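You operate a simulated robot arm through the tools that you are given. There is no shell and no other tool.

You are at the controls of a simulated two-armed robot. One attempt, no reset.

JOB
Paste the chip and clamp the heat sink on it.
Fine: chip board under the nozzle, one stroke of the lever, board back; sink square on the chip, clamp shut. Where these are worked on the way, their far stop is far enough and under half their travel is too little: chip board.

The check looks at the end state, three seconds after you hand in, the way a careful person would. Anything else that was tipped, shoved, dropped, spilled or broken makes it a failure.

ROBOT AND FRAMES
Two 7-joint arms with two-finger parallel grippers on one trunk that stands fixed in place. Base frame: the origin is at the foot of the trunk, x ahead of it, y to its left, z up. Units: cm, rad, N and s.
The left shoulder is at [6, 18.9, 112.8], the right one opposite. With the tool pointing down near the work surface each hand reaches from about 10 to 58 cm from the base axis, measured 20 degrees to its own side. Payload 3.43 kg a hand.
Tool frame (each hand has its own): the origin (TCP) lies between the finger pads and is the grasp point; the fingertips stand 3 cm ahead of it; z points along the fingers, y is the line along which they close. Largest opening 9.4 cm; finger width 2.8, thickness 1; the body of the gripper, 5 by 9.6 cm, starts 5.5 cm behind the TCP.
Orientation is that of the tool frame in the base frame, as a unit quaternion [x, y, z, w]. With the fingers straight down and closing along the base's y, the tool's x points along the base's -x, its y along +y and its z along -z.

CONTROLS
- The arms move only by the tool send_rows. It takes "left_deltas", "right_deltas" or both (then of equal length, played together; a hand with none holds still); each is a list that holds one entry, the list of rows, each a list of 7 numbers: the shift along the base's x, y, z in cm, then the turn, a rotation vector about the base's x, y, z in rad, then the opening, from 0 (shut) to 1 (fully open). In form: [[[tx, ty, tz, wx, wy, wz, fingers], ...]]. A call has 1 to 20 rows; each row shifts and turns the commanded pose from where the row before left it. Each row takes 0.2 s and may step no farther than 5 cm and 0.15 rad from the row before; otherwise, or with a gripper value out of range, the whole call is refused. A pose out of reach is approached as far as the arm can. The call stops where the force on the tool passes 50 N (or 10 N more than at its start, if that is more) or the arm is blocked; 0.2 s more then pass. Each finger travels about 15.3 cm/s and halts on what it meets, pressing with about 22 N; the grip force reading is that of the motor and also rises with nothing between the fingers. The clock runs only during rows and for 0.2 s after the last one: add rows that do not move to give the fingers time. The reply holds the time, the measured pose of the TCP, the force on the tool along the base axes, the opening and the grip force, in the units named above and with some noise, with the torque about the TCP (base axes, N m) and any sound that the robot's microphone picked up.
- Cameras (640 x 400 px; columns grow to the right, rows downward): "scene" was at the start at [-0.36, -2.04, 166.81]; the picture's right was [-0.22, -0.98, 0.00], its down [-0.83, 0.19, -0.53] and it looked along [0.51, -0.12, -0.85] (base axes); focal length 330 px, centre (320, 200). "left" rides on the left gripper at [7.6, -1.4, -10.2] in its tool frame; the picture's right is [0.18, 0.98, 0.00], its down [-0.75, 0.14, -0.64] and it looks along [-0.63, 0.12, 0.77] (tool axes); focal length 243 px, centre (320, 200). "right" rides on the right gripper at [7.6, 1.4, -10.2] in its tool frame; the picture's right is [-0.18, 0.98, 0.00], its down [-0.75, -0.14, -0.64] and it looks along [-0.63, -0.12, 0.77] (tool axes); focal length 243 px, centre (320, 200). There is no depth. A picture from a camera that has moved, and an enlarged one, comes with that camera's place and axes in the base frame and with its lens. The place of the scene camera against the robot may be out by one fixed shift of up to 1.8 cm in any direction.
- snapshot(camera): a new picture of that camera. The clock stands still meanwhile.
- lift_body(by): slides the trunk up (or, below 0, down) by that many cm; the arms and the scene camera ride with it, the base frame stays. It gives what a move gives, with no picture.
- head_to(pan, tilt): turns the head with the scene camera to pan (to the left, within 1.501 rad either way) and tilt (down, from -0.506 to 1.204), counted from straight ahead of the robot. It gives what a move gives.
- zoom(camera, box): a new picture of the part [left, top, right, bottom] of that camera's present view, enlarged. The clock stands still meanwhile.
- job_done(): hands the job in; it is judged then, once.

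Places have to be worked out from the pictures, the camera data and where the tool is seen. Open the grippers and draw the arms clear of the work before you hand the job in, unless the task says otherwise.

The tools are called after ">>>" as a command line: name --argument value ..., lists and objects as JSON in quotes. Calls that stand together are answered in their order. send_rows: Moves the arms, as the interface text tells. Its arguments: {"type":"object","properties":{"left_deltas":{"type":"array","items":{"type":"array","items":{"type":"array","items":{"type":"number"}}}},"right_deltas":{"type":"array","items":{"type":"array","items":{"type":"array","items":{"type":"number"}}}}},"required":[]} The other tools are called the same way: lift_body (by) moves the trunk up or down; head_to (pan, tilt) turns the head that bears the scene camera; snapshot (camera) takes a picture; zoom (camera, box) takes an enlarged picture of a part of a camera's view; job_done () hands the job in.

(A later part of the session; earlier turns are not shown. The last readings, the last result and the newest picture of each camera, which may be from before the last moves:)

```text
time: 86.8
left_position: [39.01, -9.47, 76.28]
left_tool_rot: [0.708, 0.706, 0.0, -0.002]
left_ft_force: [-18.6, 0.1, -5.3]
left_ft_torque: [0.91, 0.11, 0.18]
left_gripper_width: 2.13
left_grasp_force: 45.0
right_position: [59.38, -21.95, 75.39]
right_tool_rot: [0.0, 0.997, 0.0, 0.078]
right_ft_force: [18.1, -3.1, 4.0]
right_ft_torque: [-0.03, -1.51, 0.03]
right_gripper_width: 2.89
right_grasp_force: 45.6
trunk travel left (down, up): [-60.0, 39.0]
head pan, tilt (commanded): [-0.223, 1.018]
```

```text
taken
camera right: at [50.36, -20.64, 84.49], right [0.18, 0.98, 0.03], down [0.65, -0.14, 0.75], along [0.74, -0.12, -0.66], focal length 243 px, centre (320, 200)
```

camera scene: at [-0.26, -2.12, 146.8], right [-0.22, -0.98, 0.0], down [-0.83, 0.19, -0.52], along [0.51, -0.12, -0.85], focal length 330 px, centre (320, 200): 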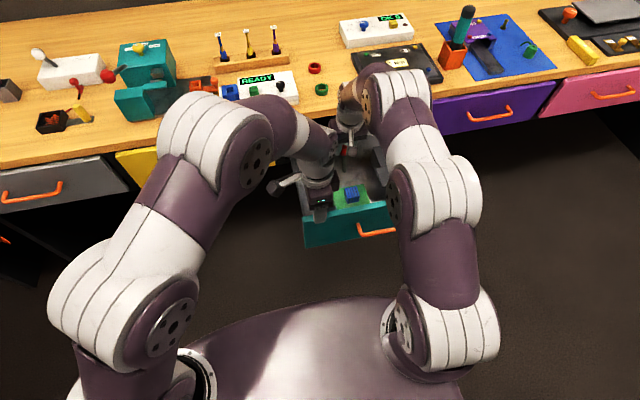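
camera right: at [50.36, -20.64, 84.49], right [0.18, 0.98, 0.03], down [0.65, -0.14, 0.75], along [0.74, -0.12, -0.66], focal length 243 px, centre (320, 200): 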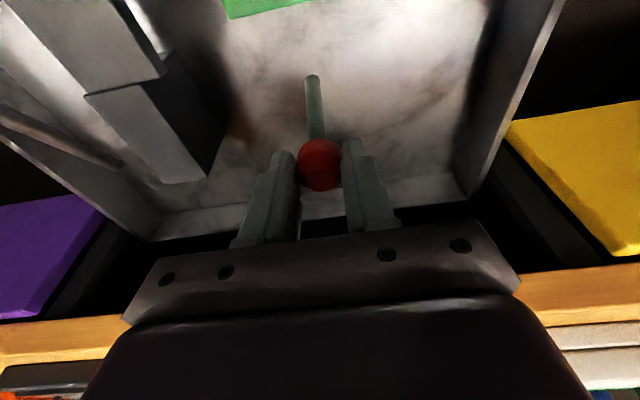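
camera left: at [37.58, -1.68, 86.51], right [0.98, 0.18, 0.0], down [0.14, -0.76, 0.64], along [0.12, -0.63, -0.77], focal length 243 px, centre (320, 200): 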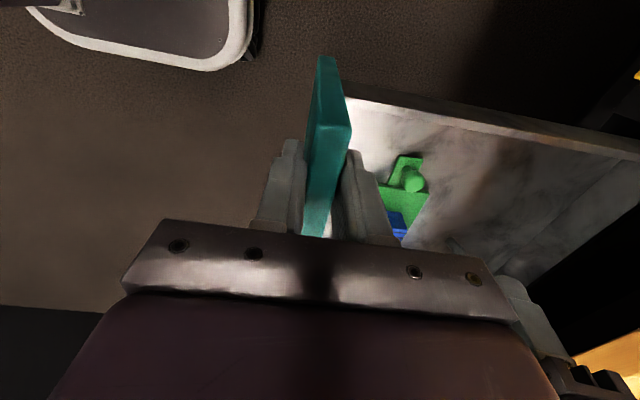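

The torque balance shows the lever itself is almost free – my rigid grip on the ball is what resists turning. So I'll release the ball and instead push it with the closed fingertips from its +x side, while the left hand keeps holding the drawer.

>>> send_rows --right_deltas '[[[0, 0, 0, 0, 0, 0, 0.36], [0, 0, 0, 0, 0, 0, 0.5], [0, 0, 0, 0, 0, 0, 0.5], [0, 0, 0, 0, 0, 0, 0.5]]]'

>>> snapshot --camera "right"

>>> snapshot --camera "left"

```text
time: 87.8
left_position: [39.33, -9.54, 76.28]
left_tool_rot: [0.707, 0.707, -0.001, 0.0]
left_ft_force: [1.5, 3.6, -12.9]
left_ft_torque: [-1.25, -0.06, 0.07]
left_gripper_width: 2.14
left_grasp_force: 45.3
right_position: [59.45, -21.88, 75.42]
right_tool_rot: [0.0, 0.997, 0.001, 0.074]
right_ft_force: [-0.4, 0.1, 1.1]
right_ft_torque: [0.0, 0.01, 0.01]
right_gripper_width: 4.69
right_grasp_force: 0.2
trunk travel left (down, up): [-60.0, 39.0]
head pan, tilt (commanded): [-0.223, 1.018]
```

```text
taken
camera right: at [50.36, -20.56, 84.33], right [0.18, 0.98, 0.03], down [0.65, -0.14, 0.75], along [0.74, -0.12, -0.66], focal length 243 px, centre (320, 200)
```

right: 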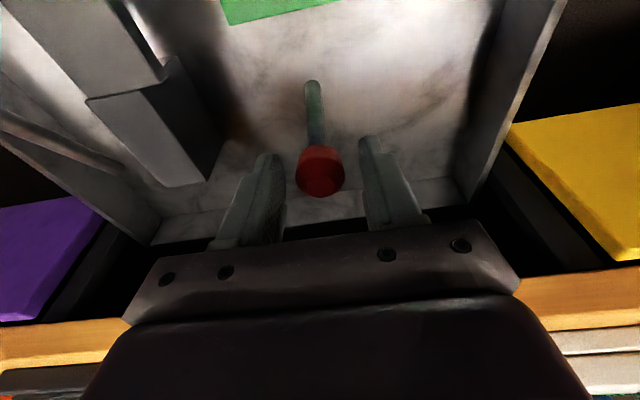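

```text
taken
camera left: at [37.74, -1.65, 86.5], right [0.98, 0.18, 0.0], down [0.14, -0.75, 0.64], along [0.12, -0.63, -0.77], focal length 243 px, centre (320, 200)
```

left: 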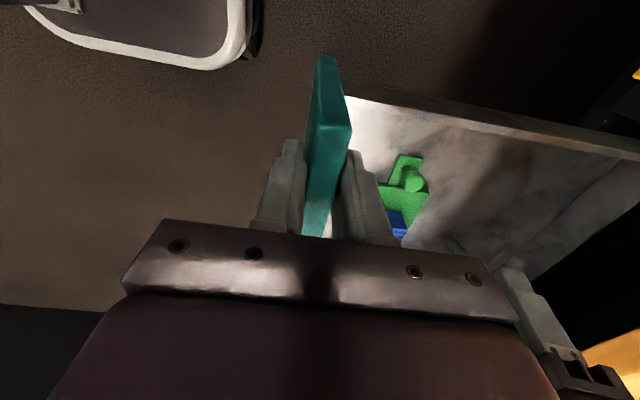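

Released; forces are near zero. I check the drawer position with the identical scene zoom and compare to the start.

>>> zoom --camera "scene" --box '[285, 110, 445, 230]'

>>> zoom --camera "scene" --box '[320, 130, 400, 200]'

```text
3.33 times, centred on (365, 170) of scene
camera zoom: at [-0.21, -1.97, 146.8], right [-0.22, -0.98, 0.0], down [-0.83, 0.19, -0.52], along [0.51, -0.12, -0.85], focal length 1102 px, centre (170, 300)
```

zoom: 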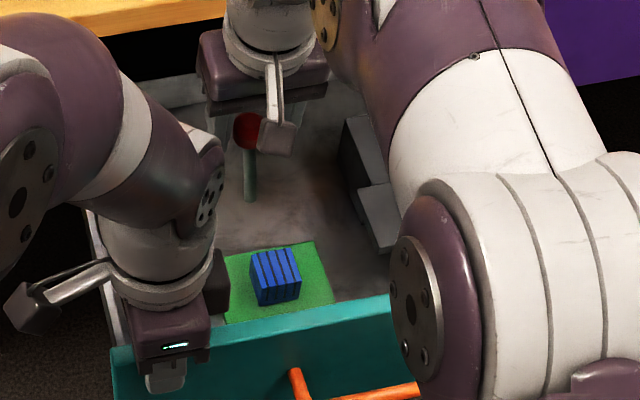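

```text
5.71 times, centred on (360, 165) of scene
camera zoom: at [-0.21, -1.97, 146.8], right [-0.22, -0.98, 0.0], down [-0.83, 0.19, -0.52], along [0.51, -0.12, -0.85], focal length 1889 px, centre (91, 400)
```

zoom: 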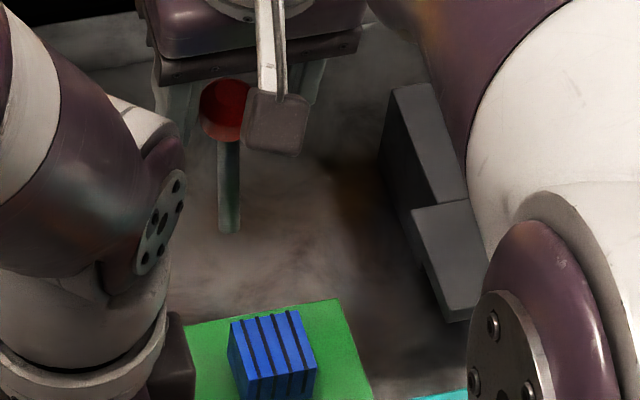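

The drawer is back within ≈0.15 cm of its starting place and held. I raise the right hand, close its fingers, tilt to 0.3 rad and move to the +x side of the ball.

>>> send_rows --right_deltas '[[[0, 0, 2.5, 0, 0, 0, 0.5], [0, 0, 2.5, 0, 0, 0, 0.5], [0, 0, 2.5, 0, 0, 0, 0.5], [1.5, 0, 0, 0, -0.05, 0, 0.2], [1.5, 0, 0, 0, -0.05, 0, 0], [1.5, -0.1, 0, 0, -0.05, 0, 0], [0, 0, -2, 0, 0, 0, 0], [0, 0, -2, 0, 0, 0, 0], [0, 0, 0, 0, 0, 0, 0]]]'

>>> snapshot --camera "right"

>>> zoom --camera "scene" --box '[290, 90, 430, 200]'

```text
time: 89.8
left_position: [39.1, -9.52, 76.34]
left_tool_rot: [0.707, 0.707, -0.001, -0.001]
left_ft_force: [0.5, 2.7, -8.2]
left_ft_torque: [-0.08, 0.01, 0.13]
left_gripper_width: 2.14
left_grasp_force: 45.9
right_position: [63.83, -22.24, 78.91]
right_tool_rot: [-0.001, 0.989, 0.0, 0.149]
right_ft_force: [-0.1, -0.1, -0.4]
right_ft_torque: [0.05, 0.03, 0.03]
right_gripper_width: 0.0
right_grasp_force: 22.6
trunk travel left (down, up): [-60.0, 39.0]
head pan, tilt (commanded): [-0.223, 1.018]
```

```text
taken
camera right: at [53.54, -20.87, 86.43], right [0.17, 0.98, 0.06], down [0.53, -0.14, 0.84], along [0.83, -0.12, -0.55], focal length 243 px, centre (320, 200)
```

right: 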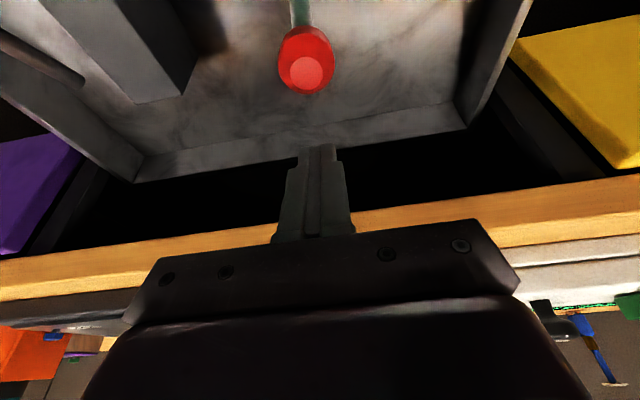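

```text
3.64 times, centred on (360, 145) of scene
camera zoom: at [-0.26, -2.02, 146.81], right [-0.22, -0.98, 0.0], down [-0.83, 0.19, -0.52], along [0.51, -0.12, -0.85], focal length 1202 px, centre (174, 400)
```

zoom: 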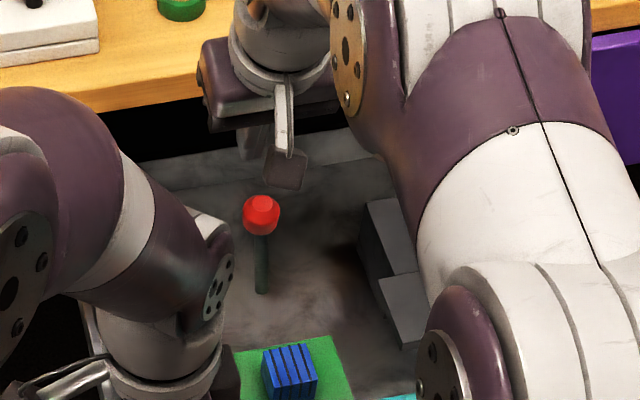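

The ball is at ≈[60.3,-22.1,73]. I lower the closed fingers behind it (+x side) to tip z≈71.7.

>>> send_rows --right_deltas '[[[0, 0.1, -1.5, 0, 0, 0, 0], [0, 0, -1.5, 0, 0, 0, 0], [0, 0, -1.4, 0, 0, 0, 0], [-0.3, 0, 0, 0, 0, 0, 0], [-0.3, 0, 0, 0, 0, 0, 0], [0, 0, 0, 0, 0, 0, 0]]]'

>>> snapshot --camera "right"

>>> zoom --camera "scene" --box '[290, 90, 430, 200]'

```text
time: 91.2
left_position: [39.04, -9.4, 76.25]
left_tool_rot: [0.707, 0.707, 0.0, 0.0]
left_ft_force: [0.1, 1.6, -7.2]
left_ft_torque: [0.28, 0.01, 0.12]
left_gripper_width: 2.16
left_grasp_force: 45.0
right_position: [63.36, -22.09, 74.38]
right_tool_rot: [-0.001, 0.989, 0.001, 0.15]
right_ft_force: [-0.2, 0.0, 0.2]
right_ft_torque: [-0.01, 0.01, 0.0]
right_gripper_width: 0.0
right_grasp_force: 22.4
trunk travel left (down, up): [-60.0, 39.0]
head pan, tilt (commanded): [-0.223, 1.018]
```

```text
taken
camera right: at [53.02, -20.69, 81.95], right [0.17, 0.98, 0.06], down [0.53, -0.14, 0.84], along [0.83, -0.12, -0.55], focal length 243 px, centre (320, 200)
```

right: 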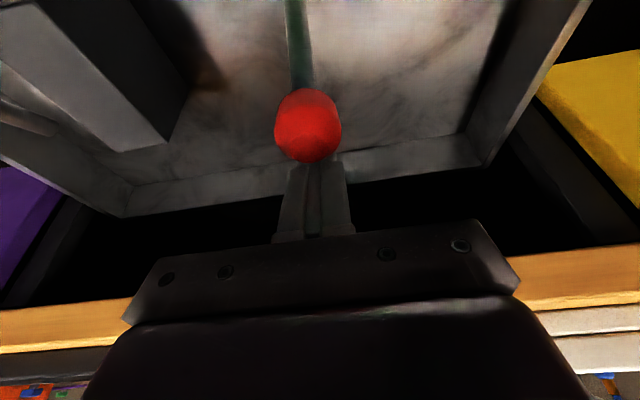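

```text
3.64 times, centred on (360, 145) of scene
camera zoom: at [-0.28, -2.02, 146.81], right [-0.22, -0.98, 0.0], down [-0.83, 0.19, -0.52], along [0.51, -0.12, -0.85], focal length 1202 px, centre (174, 400)
```

zoom: 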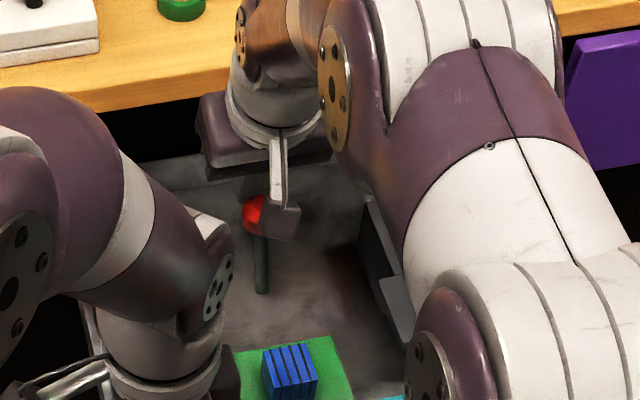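

The fingers sit behind the ball. I push it toward −x in 0.5 cm steps, reading both hands' forces.

>>> send_rows --right_deltas '[[[-0.5, 0, 0, 0, 0, 0, 0], [-0.5, 0, 0, 0, 0, 0, 0], [-0.5, 0, 0, 0, 0, 0, 0], [-0.5, 0, 0, 0, 0, 0, 0], [0, 0, 0, 0, 0, 0, 0]]]'

>>> snapshot --camera "right"

>>> zoom --camera "scene" --box '[290, 90, 430, 200]'

```text
time: 92.4
left_position: [38.91, -9.38, 76.35]
left_tool_rot: [0.708, 0.707, 0.001, -0.001]
left_ft_force: [-9.0, -7.0, -26.8]
left_ft_torque: [-0.77, -0.04, 0.21]
left_gripper_width: 2.15
left_grasp_force: 45.0
right_position: [61.39, -22.08, 74.92]
right_tool_rot: [-0.001, 0.988, 0.001, 0.153]
right_ft_force: [9.3, -2.1, 33.2]
right_ft_torque: [-0.02, 0.4, -0.01]
right_gripper_width: 0.0
right_grasp_force: 21.5
trunk travel left (down, up): [-60.0, 39.0]
head pan, tilt (commanded): [-0.223, 1.018]
```

```text
taken
camera right: at [51.03, -20.66, 82.32], right [0.17, 0.98, 0.06], down [0.52, -0.14, 0.84], along [0.83, -0.12, -0.54], focal length 243 px, centre (320, 200)
```

right: 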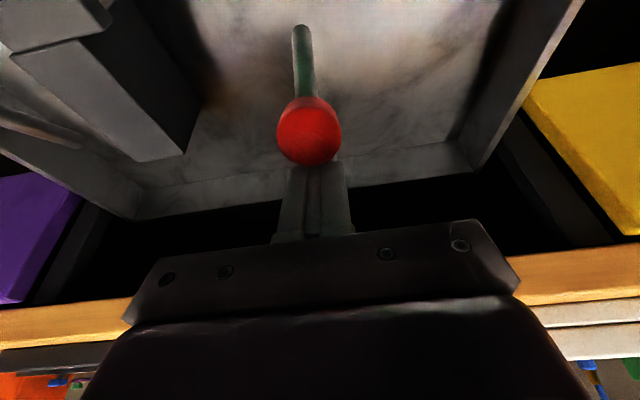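

```text
3.64 times, centred on (360, 145) of scene
camera zoom: at [-0.55, -2.05, 146.82], right [-0.22, -0.98, 0.0], down [-0.83, 0.19, -0.53], along [0.51, -0.12, -0.85], focal length 1202 px, centre (174, 400)
```

zoom: 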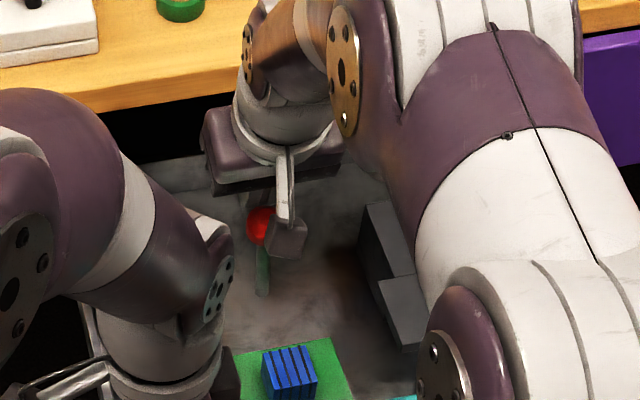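

The push works but the ball's rise drags the finger up (33 N vertical by friction). I relieve it by raising the tool 0.45 cm to follow the arc.

>>> send_rows --right_deltas '[[[0, 0, 0.25, 0, 0, 0, 0], [0, 0, 0.2, 0, 0, 0, 0], [0, 0, 0, 0, 0, 0, 0]]]'

>>> zoom --camera "right" --box '[230, 0, 410, 190]'

```text
time: 93.2
left_position: [39.2, -9.53, 76.17]
left_tool_rot: [0.707, 0.707, -0.001, 0.001]
left_ft_force: [1.9, 2.0, -15.0]
left_ft_torque: [-0.26, -0.16, 0.01]
left_gripper_width: 2.17
left_grasp_force: 44.9
right_position: [61.17, -21.94, 74.64]
right_tool_rot: [-0.002, 0.989, 0.002, 0.146]
right_ft_force: [0.4, -0.4, -0.3]
right_ft_torque: [0.0, 0.0, 0.02]
right_gripper_width: 0.0
right_grasp_force: 21.9
trunk travel left (down, up): [-60.0, 39.0]
head pan, tilt (commanded): [-0.223, 1.018]
```

```text
2.11 times, centred on (320, 95) of right
camera zoom: at [50.89, -20.59, 82.26], right [0.17, 0.98, 0.06], down [0.54, -0.14, 0.83], along [0.83, -0.12, -0.55], focal length 511 px, centre (320, 421)
```

zoom: 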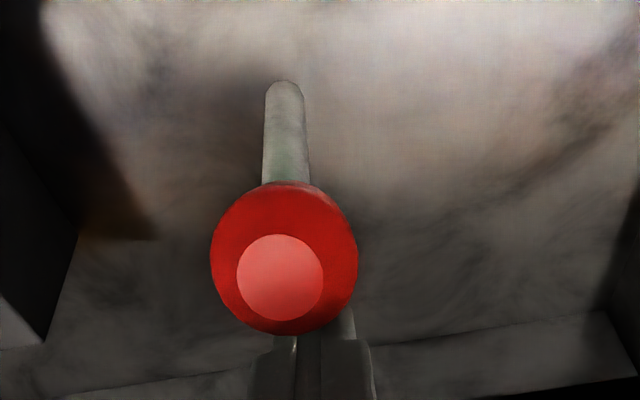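

Now unloaded, with the lever about vertical (ball ≈[58.1,-22.2,73.1]). I continue pushing −x in small steps with the tool following the arc downward slightly.

>>> send_rows --right_deltas '[[[-0.5, -0.1, 0, 0, 0, 0, 0], [-0.5, 0, 0, 0, 0, 0, 0], [-0.5, 0, 0, 0, 0, 0, 0], [-0.5, 0, -0.05, 0, 0, 0, 0], [0, 0, 0, 0, 0, 0, 0]]]'

>>> snapshot --camera "right"

>>> zoom --camera "scene" --box '[290, 90, 430, 200]'

```text
time: 94.4
left_position: [39.2, -9.48, 76.34]
left_tool_rot: [0.707, 0.707, 0.0, 0.0]
left_ft_force: [-0.9, 2.6, -9.2]
left_ft_torque: [-0.97, 0.06, 0.17]
left_gripper_width: 2.13
left_grasp_force: 45.3
right_position: [59.45, -22.08, 74.89]
right_tool_rot: [-0.001, 0.989, 0.001, 0.148]
right_ft_force: [1.2, 0.2, 1.5]
right_ft_torque: [0.03, 0.02, -0.01]
right_gripper_width: 0.0
right_grasp_force: 22.4
trunk travel left (down, up): [-60.0, 39.0]
head pan, tilt (commanded): [-0.223, 1.018]
```

```text
taken
camera right: at [49.04, -20.66, 82.41], right [0.17, 0.98, 0.06], down [0.53, -0.14, 0.84], along [0.83, -0.12, -0.55], focal length 243 px, centre (320, 200)
```

right: 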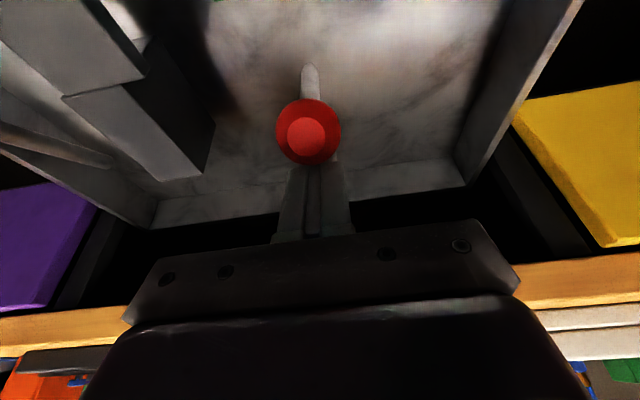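

```text
3.64 times, centred on (360, 145) of scene
camera zoom: at [-0.27, -2.0, 146.81], right [-0.22, -0.98, 0.0], down [-0.83, 0.19, -0.52], along [0.51, -0.12, -0.85], focal length 1202 px, centre (174, 400)
```

zoom: 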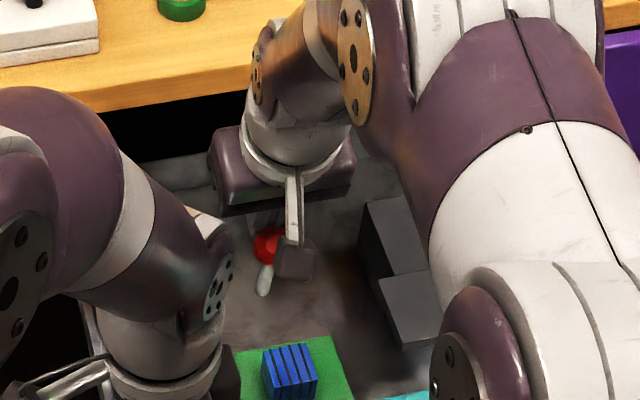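

The lever now follows with almost no force. I keep pushing along the computed arc, gradually bringing the tool back to vertical.

>>> send_rows --right_deltas '[[[-0.47, 0, 0.03, 0, 0.025, 0, 0], [-0.46, 0, 0.03, 0, 0.025, 0, 0], [-0.45, 0, -0.26, 0, 0.025, 0, 0], [-0.44, 0, -0.26, 0, 0.025, 0, 0], [-0.42, 0, -0.33, 0, 0.025, 0, 0], [-0.41, 0, -0.33, 0, 0.025, 0, 0], [0, 0, 0, 0, 0, 0, 0]]]'

>>> snapshot --camera "right"

>>> zoom --camera "scene" --box '[290, 110, 430, 220]'

```text
time: 96.0
left_position: [39.12, -9.43, 76.26]
left_tool_rot: [0.708, 0.706, 0.0, 0.0]
left_ft_force: [1.4, 2.5, -5.0]
left_ft_torque: [-0.06, 0.03, 0.12]
left_gripper_width: 2.15
left_grasp_force: 45.7
right_position: [56.69, -22.03, 73.73]
right_tool_rot: [0.0, 0.997, 0.002, 0.074]
right_ft_force: [0.2, 0.1, 0.1]
right_ft_torque: [-0.01, 0.0, 0.0]
right_gripper_width: 0.01
right_grasp_force: 22.2
trunk travel left (down, up): [-60.0, 39.0]
head pan, tilt (commanded): [-0.223, 1.018]
```

```text
taken
camera right: at [47.56, -20.75, 82.72], right [0.18, 0.98, 0.03], down [0.65, -0.14, 0.75], along [0.74, -0.12, -0.66], focal length 243 px, centre (320, 200)
```

right: 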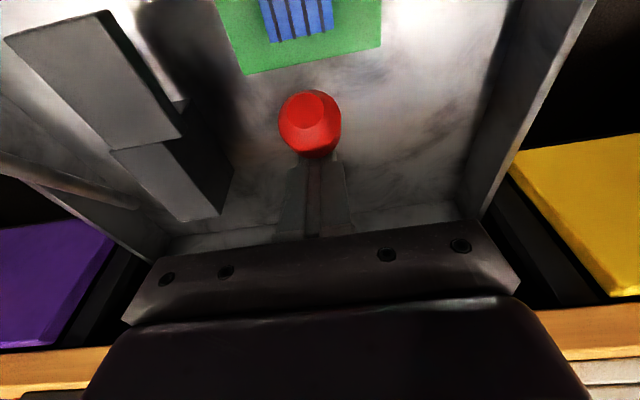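

```text
3.64 times, centred on (360, 165) of scene
camera zoom: at [-0.3, -2.01, 146.81], right [-0.22, -0.98, 0.0], down [-0.83, 0.19, -0.53], along [0.51, -0.12, -0.85], focal length 1202 px, centre (174, 327)
```

zoom: 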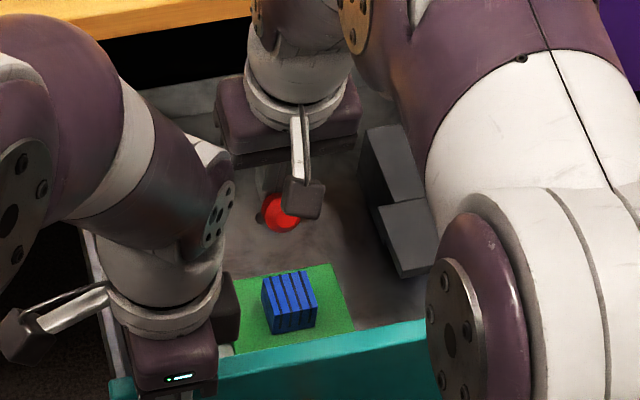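

The ball is at ≈[54,-22.1,71.9], right on the predicted arc with no load. I continue two more increments.

>>> send_rows --right_deltas '[[[-0.37, 0, -0.4, 0, 0.025, 0, 0], [-0.37, 0, -0.4, 0, 0.025, 0, 0], [-0.34, 0, -0.45, 0, 0.025, 0, 0], [-0.33, 0, -0.45, 0, 0.025, 0, 0], [0, 0, 0, 0, 0, 0, 0]]]'

>>> snapshot --camera "right"

>>> zoom --camera "scene" --box '[290, 110, 430, 220]'

```text
time: 97.0
left_position: [38.83, -9.4, 76.2]
left_tool_rot: [0.707, 0.707, -0.001, -0.002]
left_ft_force: [-2.9, 1.1, 16.9]
left_ft_torque: [1.25, 0.01, 0.17]
left_gripper_width: 2.14
left_grasp_force: 45.3
right_position: [56.27, -22.27, 73.1]
right_tool_rot: [0.0, 0.999, 0.0, 0.045]
right_ft_force: [4.0, -1.3, 3.6]
right_ft_torque: [-0.01, -0.02, 0.02]
right_gripper_width: 0.01
right_grasp_force: 21.5
trunk travel left (down, up): [-60.0, 39.0]
head pan, tilt (commanded): [-0.223, 1.018]
stopped in row 4 (right hand): the force on the tool passed its limit at 55 N (the readings are from after the stop); the commanded pose is now the measured one
```

```text
taken
camera right: at [47.73, -20.83, 82.7], right [0.18, 0.98, 0.02], down [0.69, -0.14, 0.71], along [0.7, -0.12, -0.71], focal length 243 px, centre (320, 200)
```

right: 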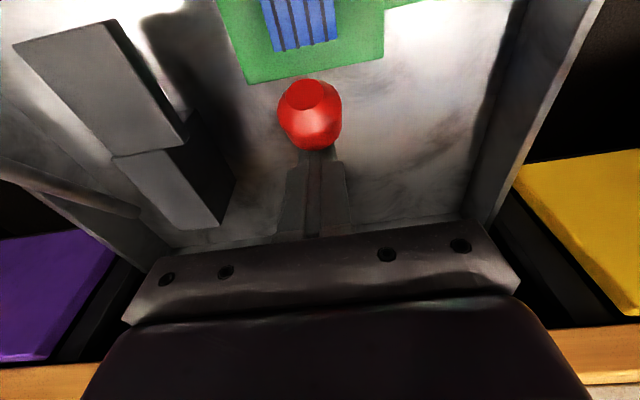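

```text
3.64 times, centred on (360, 165) of scene
camera zoom: at [-0.46, -1.99, 146.84], right [-0.22, -0.98, 0.0], down [-0.83, 0.19, -0.53], along [0.51, -0.12, -0.85], focal length 1202 px, centre (174, 327)
```

zoom: 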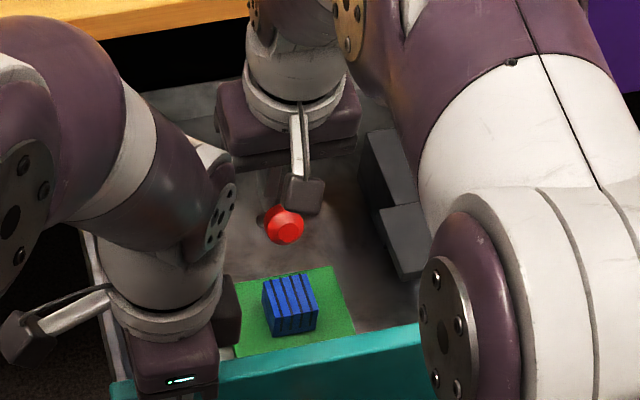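

The finger corner wedged between ball and stick at ≈134° (stopped at 55 N, now relaxed). I back off upward and instead go over the ball to press it down from above with the closed fingertips.

>>> send_rows --right_deltas '[[[0.3, 0, 0.5, 0, 0, 0, 0], [0, 0, 1.5, 0, 0.045, 0, 0], [0, 0, 2, 0, 0.045, 0, 0], [-1.5, 0.1, 0.5, 0, 0, 0, 0], [-1.8, 0.1, 0, 0, 0, 0, 0], [0, 0, 0, 0, 0, 0, 0]]]'

>>> snapshot --camera "right"

>>> zoom --camera "right" --box '[220, 30, 420, 190]'

>>> zoom --camera "scene" --box '[285, 110, 445, 230]'

```text
time: 98.4
left_position: [38.68, -9.47, 76.29]
left_tool_rot: [0.707, 0.707, 0.0, -0.001]
left_ft_force: [1.3, 1.5, 29.5]
left_ft_torque: [-0.51, 0.05, 0.13]
left_gripper_width: 2.13
left_grasp_force: 44.6
right_position: [52.99, -21.85, 77.59]
right_tool_rot: [-0.002, 1.0, 0.0, -0.001]
right_ft_force: [-0.3, -0.5, -1.0]
right_ft_torque: [0.0, 0.0, 0.01]
right_gripper_width: 0.02
right_grasp_force: 22.2
trunk travel left (down, up): [-60.0, 39.0]
head pan, tilt (commanded): [-0.223, 1.018]
```

```text
taken
camera right: at [45.46, -20.48, 87.81], right [0.18, 0.98, 0.0], down [0.75, -0.14, 0.64], along [0.63, -0.12, -0.77], focal length 243 px, centre (320, 200)
```

right: 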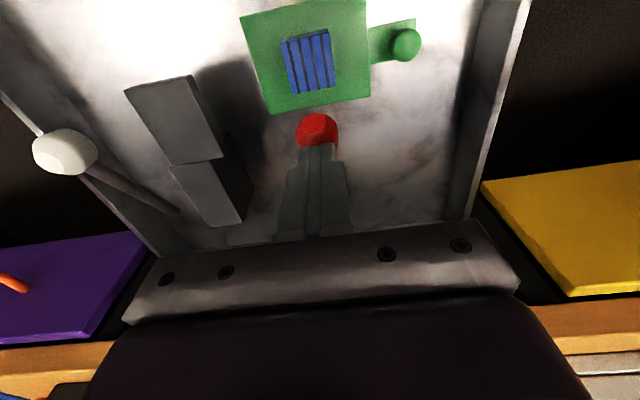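

```text
2.50 times, centred on (320, 110) of right
camera zoom: at [45.46, -20.48, 87.81], right [0.18, 0.98, 0.0], down [0.75, -0.14, 0.64], along [0.63, -0.12, -0.77], focal length 606 px, centre (320, 425)
```

zoom: 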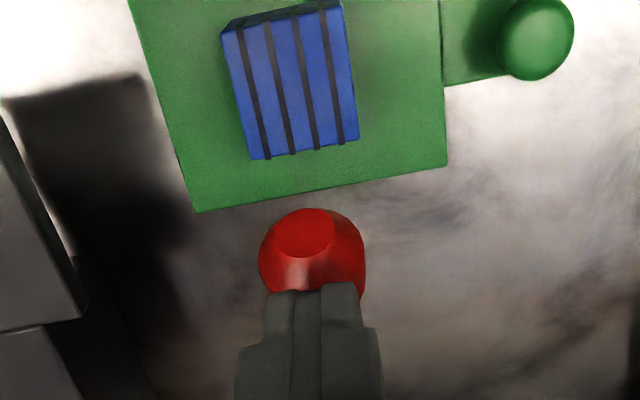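

```text
3.33 times, centred on (365, 170) of scene
camera zoom: at [-0.62, -1.94, 146.82], right [-0.22, -0.98, 0.0], down [-0.83, 0.19, -0.53], along [0.51, -0.12, -0.85], focal length 1102 px, centre (170, 300)
```

zoom: 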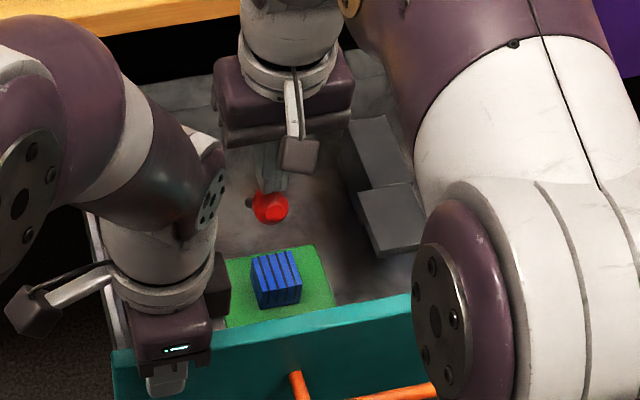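

The sink is still square on the chip. The left hand now carries a residual 29 N downward load and the drawer sits ≈0.4 cm out again; I relieve it (z +0.3) and bring it back (+0.45 in x).

>>> send_rows --left_deltas '[[[0, 0, 0.15, 0, 0, 0, 0], [0.15, 0, 0.15, 0, 0, 0, 0], [0.15, 0, 0.05, 0, 0, 0, 0], [0.15, 0, 0, 0, 0, 0, 0], [0, 0, 0, 0, 0, 0, 0]]]'

>>> zoom --camera "scene" --box '[285, 110, 445, 230]'

>>> zoom --camera "right" --box '[220, 0, 420, 170]'

```text
time: 99.6
left_position: [39.28, -9.48, 76.11]
left_tool_rot: [0.707, 0.707, 0.0, -0.005]
left_ft_force: [-1.1, -9.3, -18.6]
left_ft_torque: [-0.81, -0.13, 0.14]
left_gripper_width: 2.13
left_grasp_force: 45.4
right_position: [53.29, -22.04, 77.23]
right_tool_rot: [-0.002, 1.0, 0.001, -0.002]
right_ft_force: [0.4, 0.5, -1.0]
right_ft_torque: [-0.02, 0.03, -0.02]
right_gripper_width: 0.0
right_grasp_force: 22.2
trunk travel left (down, up): [-60.0, 39.0]
head pan, tilt (commanded): [-0.223, 1.018]
```

```text
3.33 times, centred on (365, 170) of scene
camera zoom: at [-0.22, -2.21, 146.77], right [-0.22, -0.98, 0.0], down [-0.83, 0.19, -0.52], along [0.51, -0.12, -0.85], focal length 1102 px, centre (170, 300)
```

zoom: 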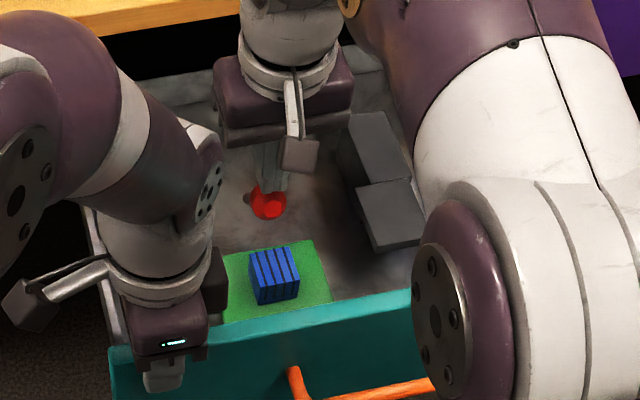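

```text
2.35 times, centred on (320, 85) of right
camera zoom: at [45.7, -20.64, 87.58], right [0.18, 0.98, 0.0], down [0.76, -0.14, 0.64], along [0.63, -0.12, -0.77], focal length 571 px, centre (320, 471)
```

zoom: 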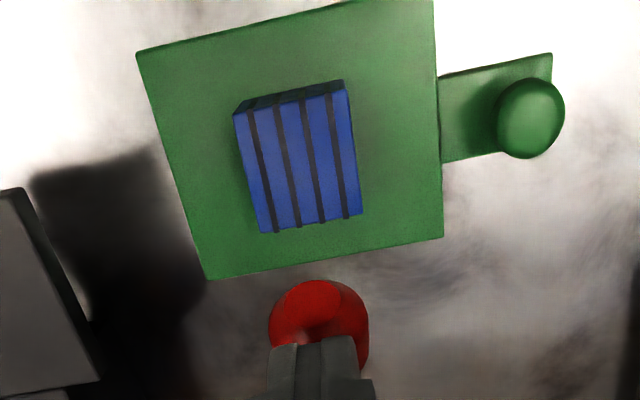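

Slightly over-corrected; I lower the left hand 0.13 cm to unload it and bring the right fingertips down toward the top of the ball (≈[53.5,-22.1], top z≈72.5).

>>> send_rows --left_deltas '[[[0, 0.05, -0.07, 0, 0, 0, 0], [0, 0, -0.06, 0, 0, 0, 0], [0, 0, 0, 0, 0, 0, 0], [0, 0, 0, 0, 0, 0, 0], [0, 0, 0, 0, 0, 0, 0]]]' --right_deltas '[[[0, 0, -0.5, 0, 0, 0, 0], [0, 0, -0.5, 0, 0, 0, 0], [0, 0, -0.3, 0, 0, 0, 0], [0, 0, 0, 0, 0, 0, 0], [0, 0, 0, 0, 0, 0, 0]]]'

>>> zoom --camera "right" --box '[220, 30, 420, 190]'

```text
time: 100.8
left_position: [39.14, -9.43, 76.35]
left_tool_rot: [0.707, 0.707, 0.0, -0.002]
left_ft_force: [15.2, -8.4, -32.1]
left_ft_torque: [-0.03, 0.01, 0.23]
left_gripper_width: 2.18
left_grasp_force: 45.3
right_position: [53.29, -22.06, 76.22]
right_tool_rot: [0.0, 1.0, 0.0, 0.0]
right_ft_force: [-13.1, 1.3, 41.7]
right_ft_torque: [0.04, 0.24, 0.17]
right_gripper_width: 0.0
right_grasp_force: 21.8
trunk travel left (down, up): [-60.0, 39.0]
head pan, tilt (commanded): [-0.223, 1.018]
```

```text
2.50 times, centred on (320, 110) of right
camera zoom: at [45.57, -20.61, 86.58], right [0.18, 0.98, 0.0], down [0.75, -0.14, 0.64], along [0.63, -0.12, -0.77], focal length 606 px, centre (320, 425)
```

zoom: 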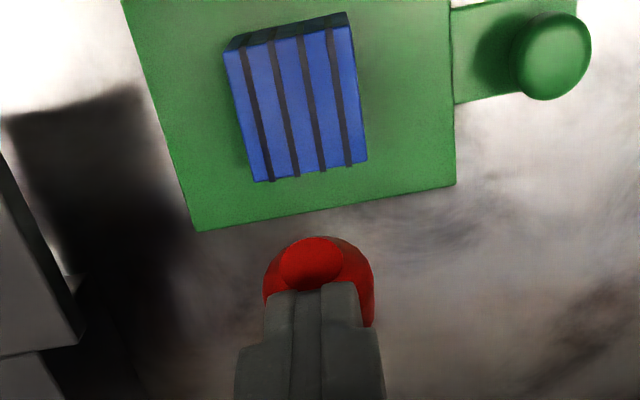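

Pressing with 42 N (≈1.4 N·m) no longer moves the lever, so it appears to be at its closed stop (≈44° past vertical, total swing ≈66°). I lift off and inspect the lever and sink.

>>> send_rows --right_deltas '[[[0, 0, 0.5, 0, 0, 0, 0], [0, 0, 1, 0, 0, 0, 0], [0, 0, 2, 0, 0, 0, 0], [2, 0, 2, 0, 0, 0, 0], [3, 0, 2, 0, 0, 0, 0], [0, 0, 0, 0, 0, 0, 0], [0, 0, 0, 0, 0, 0, 0]]]'

>>> snapshot --camera "right"

>>> zoom --camera "right" --box '[220, 0, 420, 150]'

>>> zoom --camera "scene" --box '[310, 130, 410, 210]'

>>> snapshot --camera "left"

```text
time: 102.4
left_position: [39.31, -9.5, 76.45]
left_tool_rot: [0.708, 0.707, -0.001, -0.003]
left_ft_force: [1.6, 3.7, 11.6]
left_ft_torque: [0.95, 0.01, 0.13]
left_gripper_width: 2.14
left_grasp_force: 45.1
right_position: [58.26, -22.01, 83.84]
right_tool_rot: [-0.001, 1.0, 0.0, -0.002]
right_ft_force: [0.0, 0.3, -0.8]
right_ft_torque: [0.0, 0.03, 0.03]
right_gripper_width: 0.0
right_grasp_force: 22.2
trunk travel left (down, up): [-60.0, 39.0]
head pan, tilt (commanded): [-0.223, 1.018]
```

```text
taken
camera right: at [50.59, -20.6, 94.04], right [0.18, 0.98, 0.0], down [0.76, -0.14, 0.64], along [0.63, -0.12, -0.77], focal length 243 px, centre (320, 200)
```

right: 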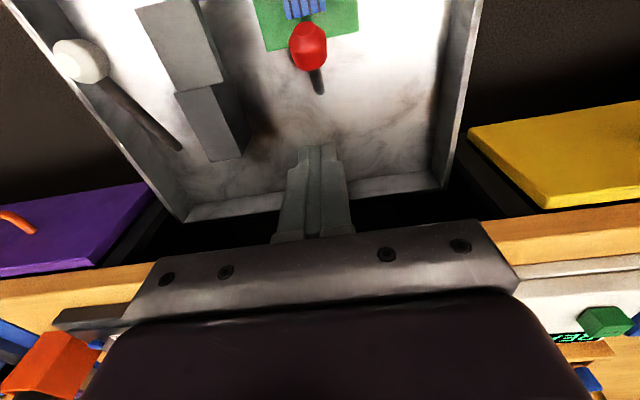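

```text
2.67 times, centred on (320, 75) of right
camera zoom: at [50.59, -20.6, 94.04], right [0.18, 0.98, 0.0], down [0.76, -0.14, 0.64], along [0.63, -0.12, -0.77], focal length 647 px, centre (320, 533)
```

zoom: 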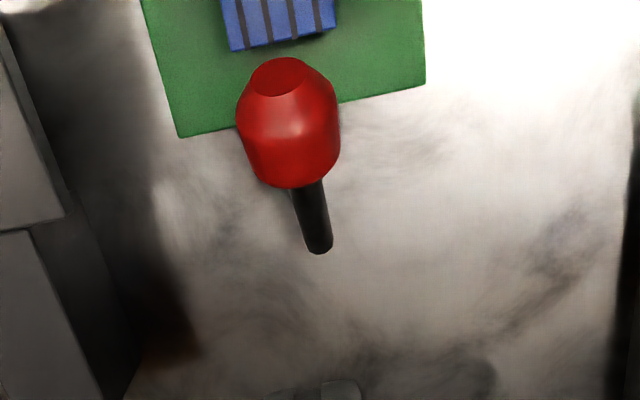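

```text
5.00 times, centred on (360, 170) of scene
camera zoom: at [-0.44, -1.97, 146.82], right [-0.22, -0.98, 0.0], down [-0.83, 0.19, -0.53], along [0.51, -0.12, -0.85], focal length 1653 px, centre (120, 350)
```

zoom: 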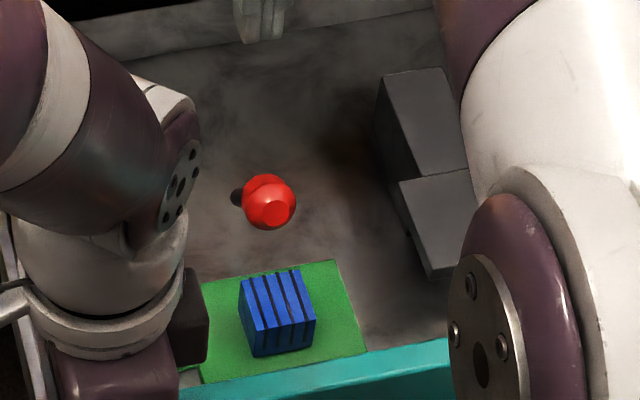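

```text
taken
camera left: at [37.89, -1.64, 86.67], right [0.98, 0.18, 0.0], down [0.14, -0.76, 0.64], along [0.11, -0.63, -0.77], focal length 243 px, centre (320, 200)
```

left: 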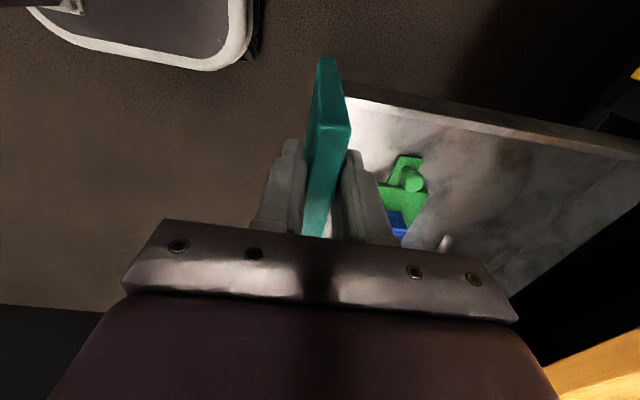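

The clamp lever stays at about 45° past vertical over the sink by itself. I unload the left hand and then compare the drawer with the starting picture.

>>> send_rows --left_deltas '[[[0, 0, 0.08, 0, 0, 0, 0], [0, 0, 0, 0, 0, 0, 0], [0, 0, 0, 0, 0, 0, 0]]]'

>>> zoom --camera "scene" --box '[285, 110, 445, 230]'

>>> snapshot --camera "scene"

```text
time: 103.2
left_position: [39.31, -9.46, 76.47]
left_tool_rot: [0.708, 0.706, -0.002, -0.003]
left_ft_force: [0.7, 1.0, 1.2]
left_ft_torque: [-1.4, -0.07, 0.06]
left_gripper_width: 2.13
left_grasp_force: 45.4
right_position: [58.19, -22.01, 83.83]
right_tool_rot: [-0.001, 1.0, 0.0, -0.002]
right_ft_force: [0.2, -0.2, 1.0]
right_ft_torque: [0.02, 0.04, 0.02]
right_gripper_width: 0.0
right_grasp_force: 22.1
trunk travel left (down, up): [-60.0, 39.0]
head pan, tilt (commanded): [-0.223, 1.018]
```

```text
3.33 times, centred on (365, 170) of scene
camera zoom: at [-0.37, -1.99, 146.8], right [-0.22, -0.98, 0.0], down [-0.83, 0.19, -0.53], along [0.51, -0.12, -0.85], focal length 1102 px, centre (170, 300)
```

zoom: 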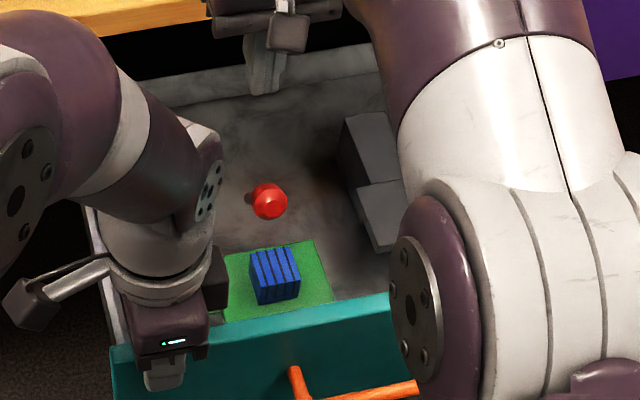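

```text
taken
camera scene: at [-0.37, -1.99, 146.8], right [-0.22, -0.98, 0.0], down [-0.83, 0.19, -0.53], along [0.51, -0.12, -0.85], focal length 330 px, centre (320, 200)
```

scene: 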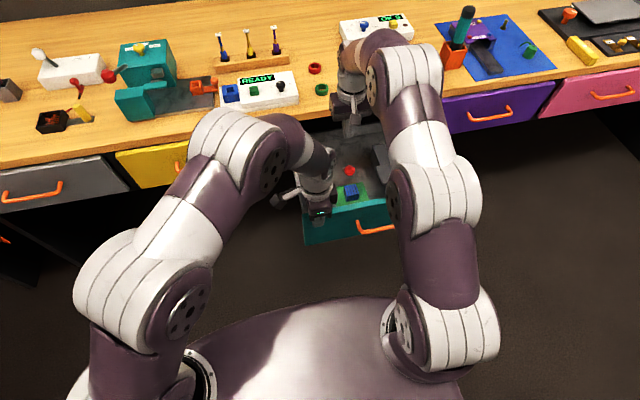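

With the camera back at its original pose, drawer features sit ≈3–4 px higher than at the start, i.e. about +0.3 cm inward. I pull the drawer back 0.28 cm with the left hand and re-compare.

>>> send_rows --left_deltas '[[[-0.1, 0, 0, 0, 0, 0, 0], [-0.1, 0, 0, 0, 0, 0, 0], [-0.08, 0, 0, 0, 0, 0, 0], [0, 0, 0, 0, 0, 0, 0], [0, 0, 0, 0, 0, 0, 0]]]'

>>> zoom --camera "scene" --box '[285, 110, 445, 230]'

```text
time: 104.4
left_position: [38.83, -9.42, 76.3]
left_tool_rot: [0.708, 0.706, -0.001, -0.003]
left_ft_force: [1.3, -5.7, 2.3]
left_ft_torque: [-1.38, -0.06, 0.18]
left_gripper_width: 2.15
left_grasp_force: 45.0
right_position: [58.29, -22.08, 83.75]
right_tool_rot: [-0.001, 1.0, 0.002, -0.002]
right_ft_force: [0.4, 0.0, 0.0]
right_ft_torque: [-0.02, 0.0, -0.03]
right_gripper_width: 0.02
right_grasp_force: 21.9
trunk travel left (down, up): [-60.0, 39.0]
head pan, tilt (commanded): [-0.223, 1.018]
```

```text
3.33 times, centred on (365, 170) of scene
camera zoom: at [-0.36, -2.08, 146.81], right [-0.22, -0.98, 0.0], down [-0.83, 0.19, -0.53], along [0.51, -0.12, -0.85], focal length 1102 px, centre (170, 300)
```

zoom: 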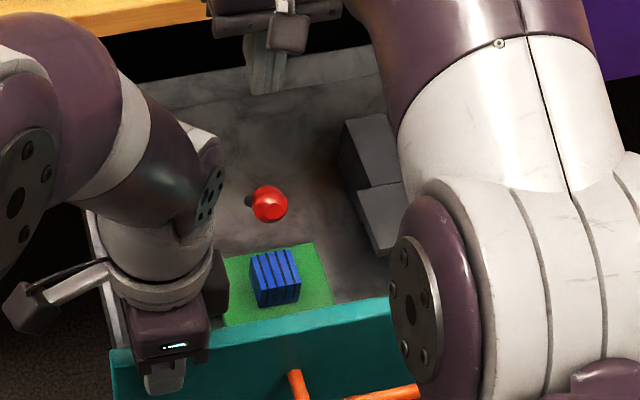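

Now the drawer features match the first picture (board corner and handle at the same pixels). I open the left gripper and lift it straight off the panel.

>>> send_rows --left_deltas '[[[0, 0, 0, 0, 0, 0, 0.3], [0, 0, 0, 0, 0, 0, 0.42], [0, 0, 0, 0, 0, 0, 0.5], [0, 0, 1, 0, 0, 0, 0.5], [0, 0, 3, 0, 0, 0, 0.5], [0, 0, 4, 0, 0, 0, 0.5], [0, 2, 4, 0, 0, 0, 0.5], [0, 4, 2, 0, 0, 0, 0.5], [0, 4, 0, 0, 0, 0, 0.5], [0, 4, 0, 0, 0, 0, 0.5], [0, 4, 0, 0, 0, 0, 0.5], [0, 0, 0, 0, 0, 0, 0.5]]]'

>>> zoom --camera "scene" --box '[285, 110, 445, 230]'

>>> snapshot --camera "scene"

>>> snapshot --camera "left"

```text
time: 107.0
left_position: [39.15, 8.38, 90.47]
left_tool_rot: [0.707, 0.707, -0.001, -0.003]
left_ft_force: [-0.7, -1.1, 0.6]
left_ft_torque: [-0.01, 0.0, -0.01]
left_gripper_width: 4.72
left_grasp_force: 0.0
right_position: [58.24, -22.06, 83.67]
right_tool_rot: [0.0, 1.0, 0.0, -0.002]
right_ft_force: [0.2, -0.1, -0.9]
right_ft_torque: [0.04, 0.02, -0.02]
right_gripper_width: 0.0
right_grasp_force: 22.1
trunk travel left (down, up): [-60.0, 39.0]
head pan, tilt (commanded): [-0.223, 1.018]
```

```text
3.33 times, centred on (365, 170) of scene
camera zoom: at [-0.36, -2.1, 146.81], right [-0.22, -0.98, 0.0], down [-0.83, 0.19, -0.53], along [0.51, -0.12, -0.85], focal length 1102 px, centre (170, 300)
```

zoom: 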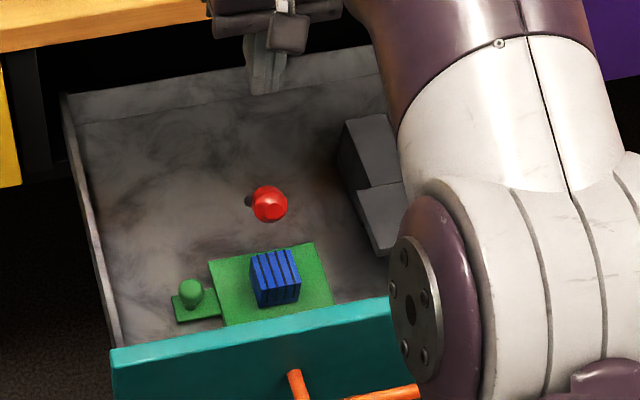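

```text
taken
camera scene: at [-0.36, -2.1, 146.81], right [-0.22, -0.98, 0.0], down [-0.83, 0.19, -0.53], along [0.51, -0.12, -0.85], focal length 330 px, centre (320, 200)
```

scene: 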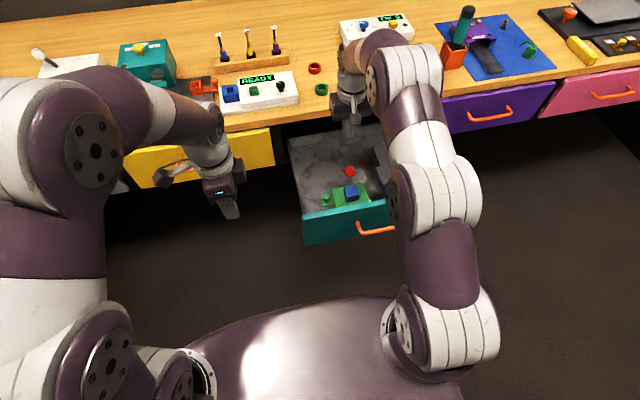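

```text
taken
camera left: at [37.81, 16.15, 100.66], right [0.98, 0.18, 0.0], down [0.14, -0.76, 0.64], along [0.11, -0.63, -0.77], focal length 243 px, centre (320, 200)
```

left: 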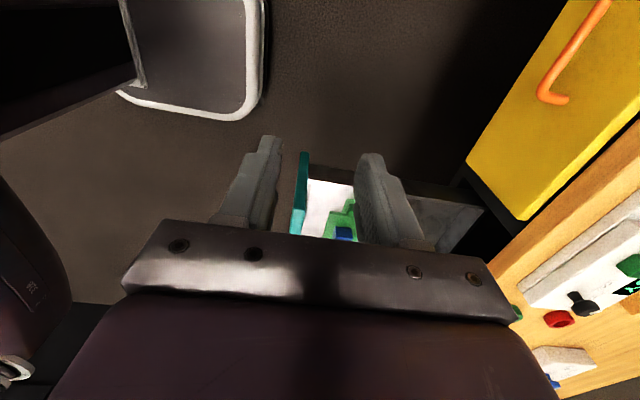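

The drawer is back at its starting pixels, the board is home, the sink is on the chip, and the lever hasn't moved since the stop. I raise and withdraw the right hand, opening both grippers, then inspect the result from above.

>>> send_rows --right_deltas '[[[0, 0, 3, 0, 0, 0, 0], [0, 0, 4, 0, 0, 0, 0.2], [0, 0, 4, 0, 0, 0, 0.5], [-2, 0, 4, 0, 0, 0, 1], [-4, -1, 2, 0, 0, 0, 1], [-4, -2, 0, 0, 0, 0, 1], [-3, -2, 0, 0, 0, 0, 1], [0, 0, 0, 0, 0, 0, 1]]]' --left_deltas '[[[0, 2, 0, 0, 0, 0, 0.7], [0, 2, 0, 0, 0, 0, 1], [0, 1, 0, 0, 0, 0, 1], [0, 0, 0, 0, 0, 0, 1], [0, 0, 0, 0, 0, 0, 1], [0, 0, 0, 0, 0, 0, 1], [0, 0, 0, 0, 0, 0, 1], [0, 0, 0, 0, 0, 0, 1]]]'

>>> snapshot --camera "right"

>>> zoom --camera "right" --box '[240, 0, 460, 160]'

>>> snapshot --camera "scene"

>>> zoom --camera "scene" --box '[290, 120, 430, 240]'

```text
time: 108.8
left_position: [38.97, 13.6, 90.23]
left_tool_rot: [0.708, 0.706, -0.001, -0.003]
left_ft_force: [0.5, -0.4, 0.4]
left_ft_torque: [0.01, 0.06, -0.01]
left_gripper_width: 9.42
left_grasp_force: 0.0
right_position: [39.51, -26.71, 96.24]
right_tool_rot: [-0.001, 1.0, 0.0, -0.002]
right_ft_force: [0.6, -0.2, 0.5]
right_ft_torque: [0.01, 0.0, 0.0]
right_gripper_width: 9.4
right_grasp_force: 0.0
right hand out of reach, approached as far as the arm can: row 1, 2, 3, 4
trunk travel left (down, up): [-60.0, 39.0]
head pan, tilt (commanded): [-0.223, 1.018]
```

```text
taken
camera right: at [31.95, -25.35, 106.47], right [0.18, 0.98, 0.0], down [0.76, -0.14, 0.64], along [0.63, -0.12, -0.77], focal length 243 px, centre (320, 200)
```

right: 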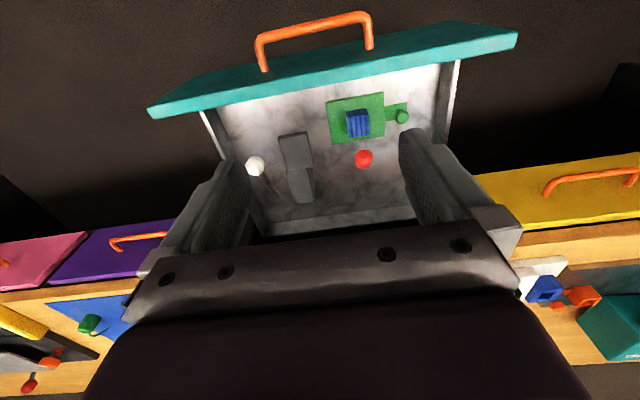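

```text
2.50 times, centred on (350, 80) of right
camera zoom: at [31.95, -25.35, 106.47], right [0.18, 0.98, 0.0], down [0.76, -0.14, 0.64], along [0.63, -0.12, -0.77], focal length 606 px, centre (245, 500)
```

zoom: 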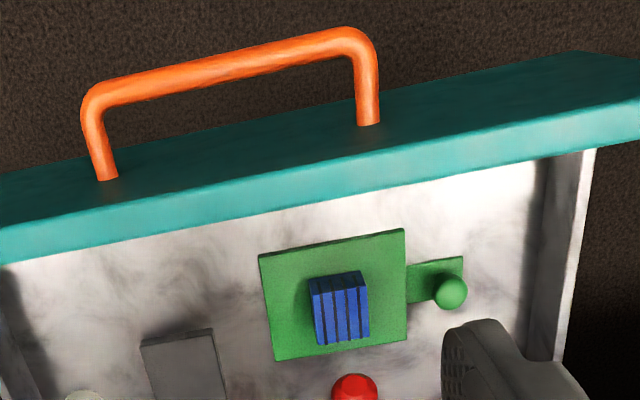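

```text
taken
camera scene: at [-0.29, -2.0, 146.81], right [-0.22, -0.98, 0.0], down [-0.83, 0.19, -0.52], along [0.51, -0.12, -0.85], focal length 330 px, centre (320, 200)
```

scene: 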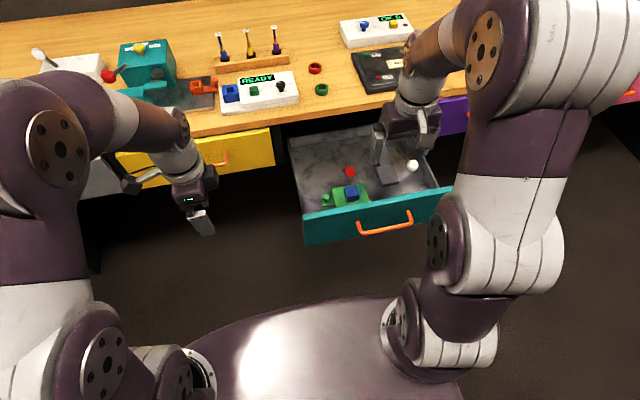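

```text
3.33 times, centred on (360, 180) of scene
camera zoom: at [-0.29, -2.0, 146.81], right [-0.22, -0.98, 0.0], down [-0.83, 0.19, -0.52], along [0.51, -0.12, -0.85], focal length 1102 px, centre (187, 267)
```

zoom: 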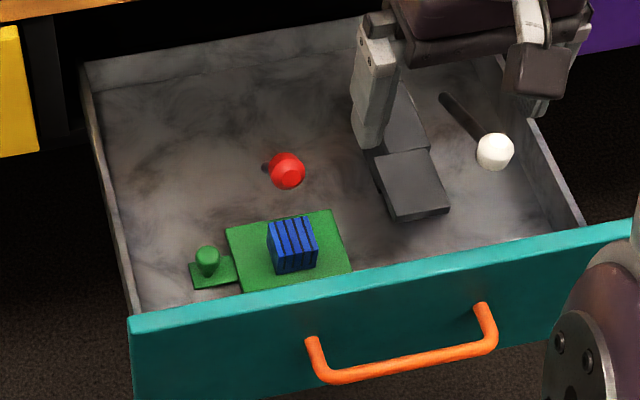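

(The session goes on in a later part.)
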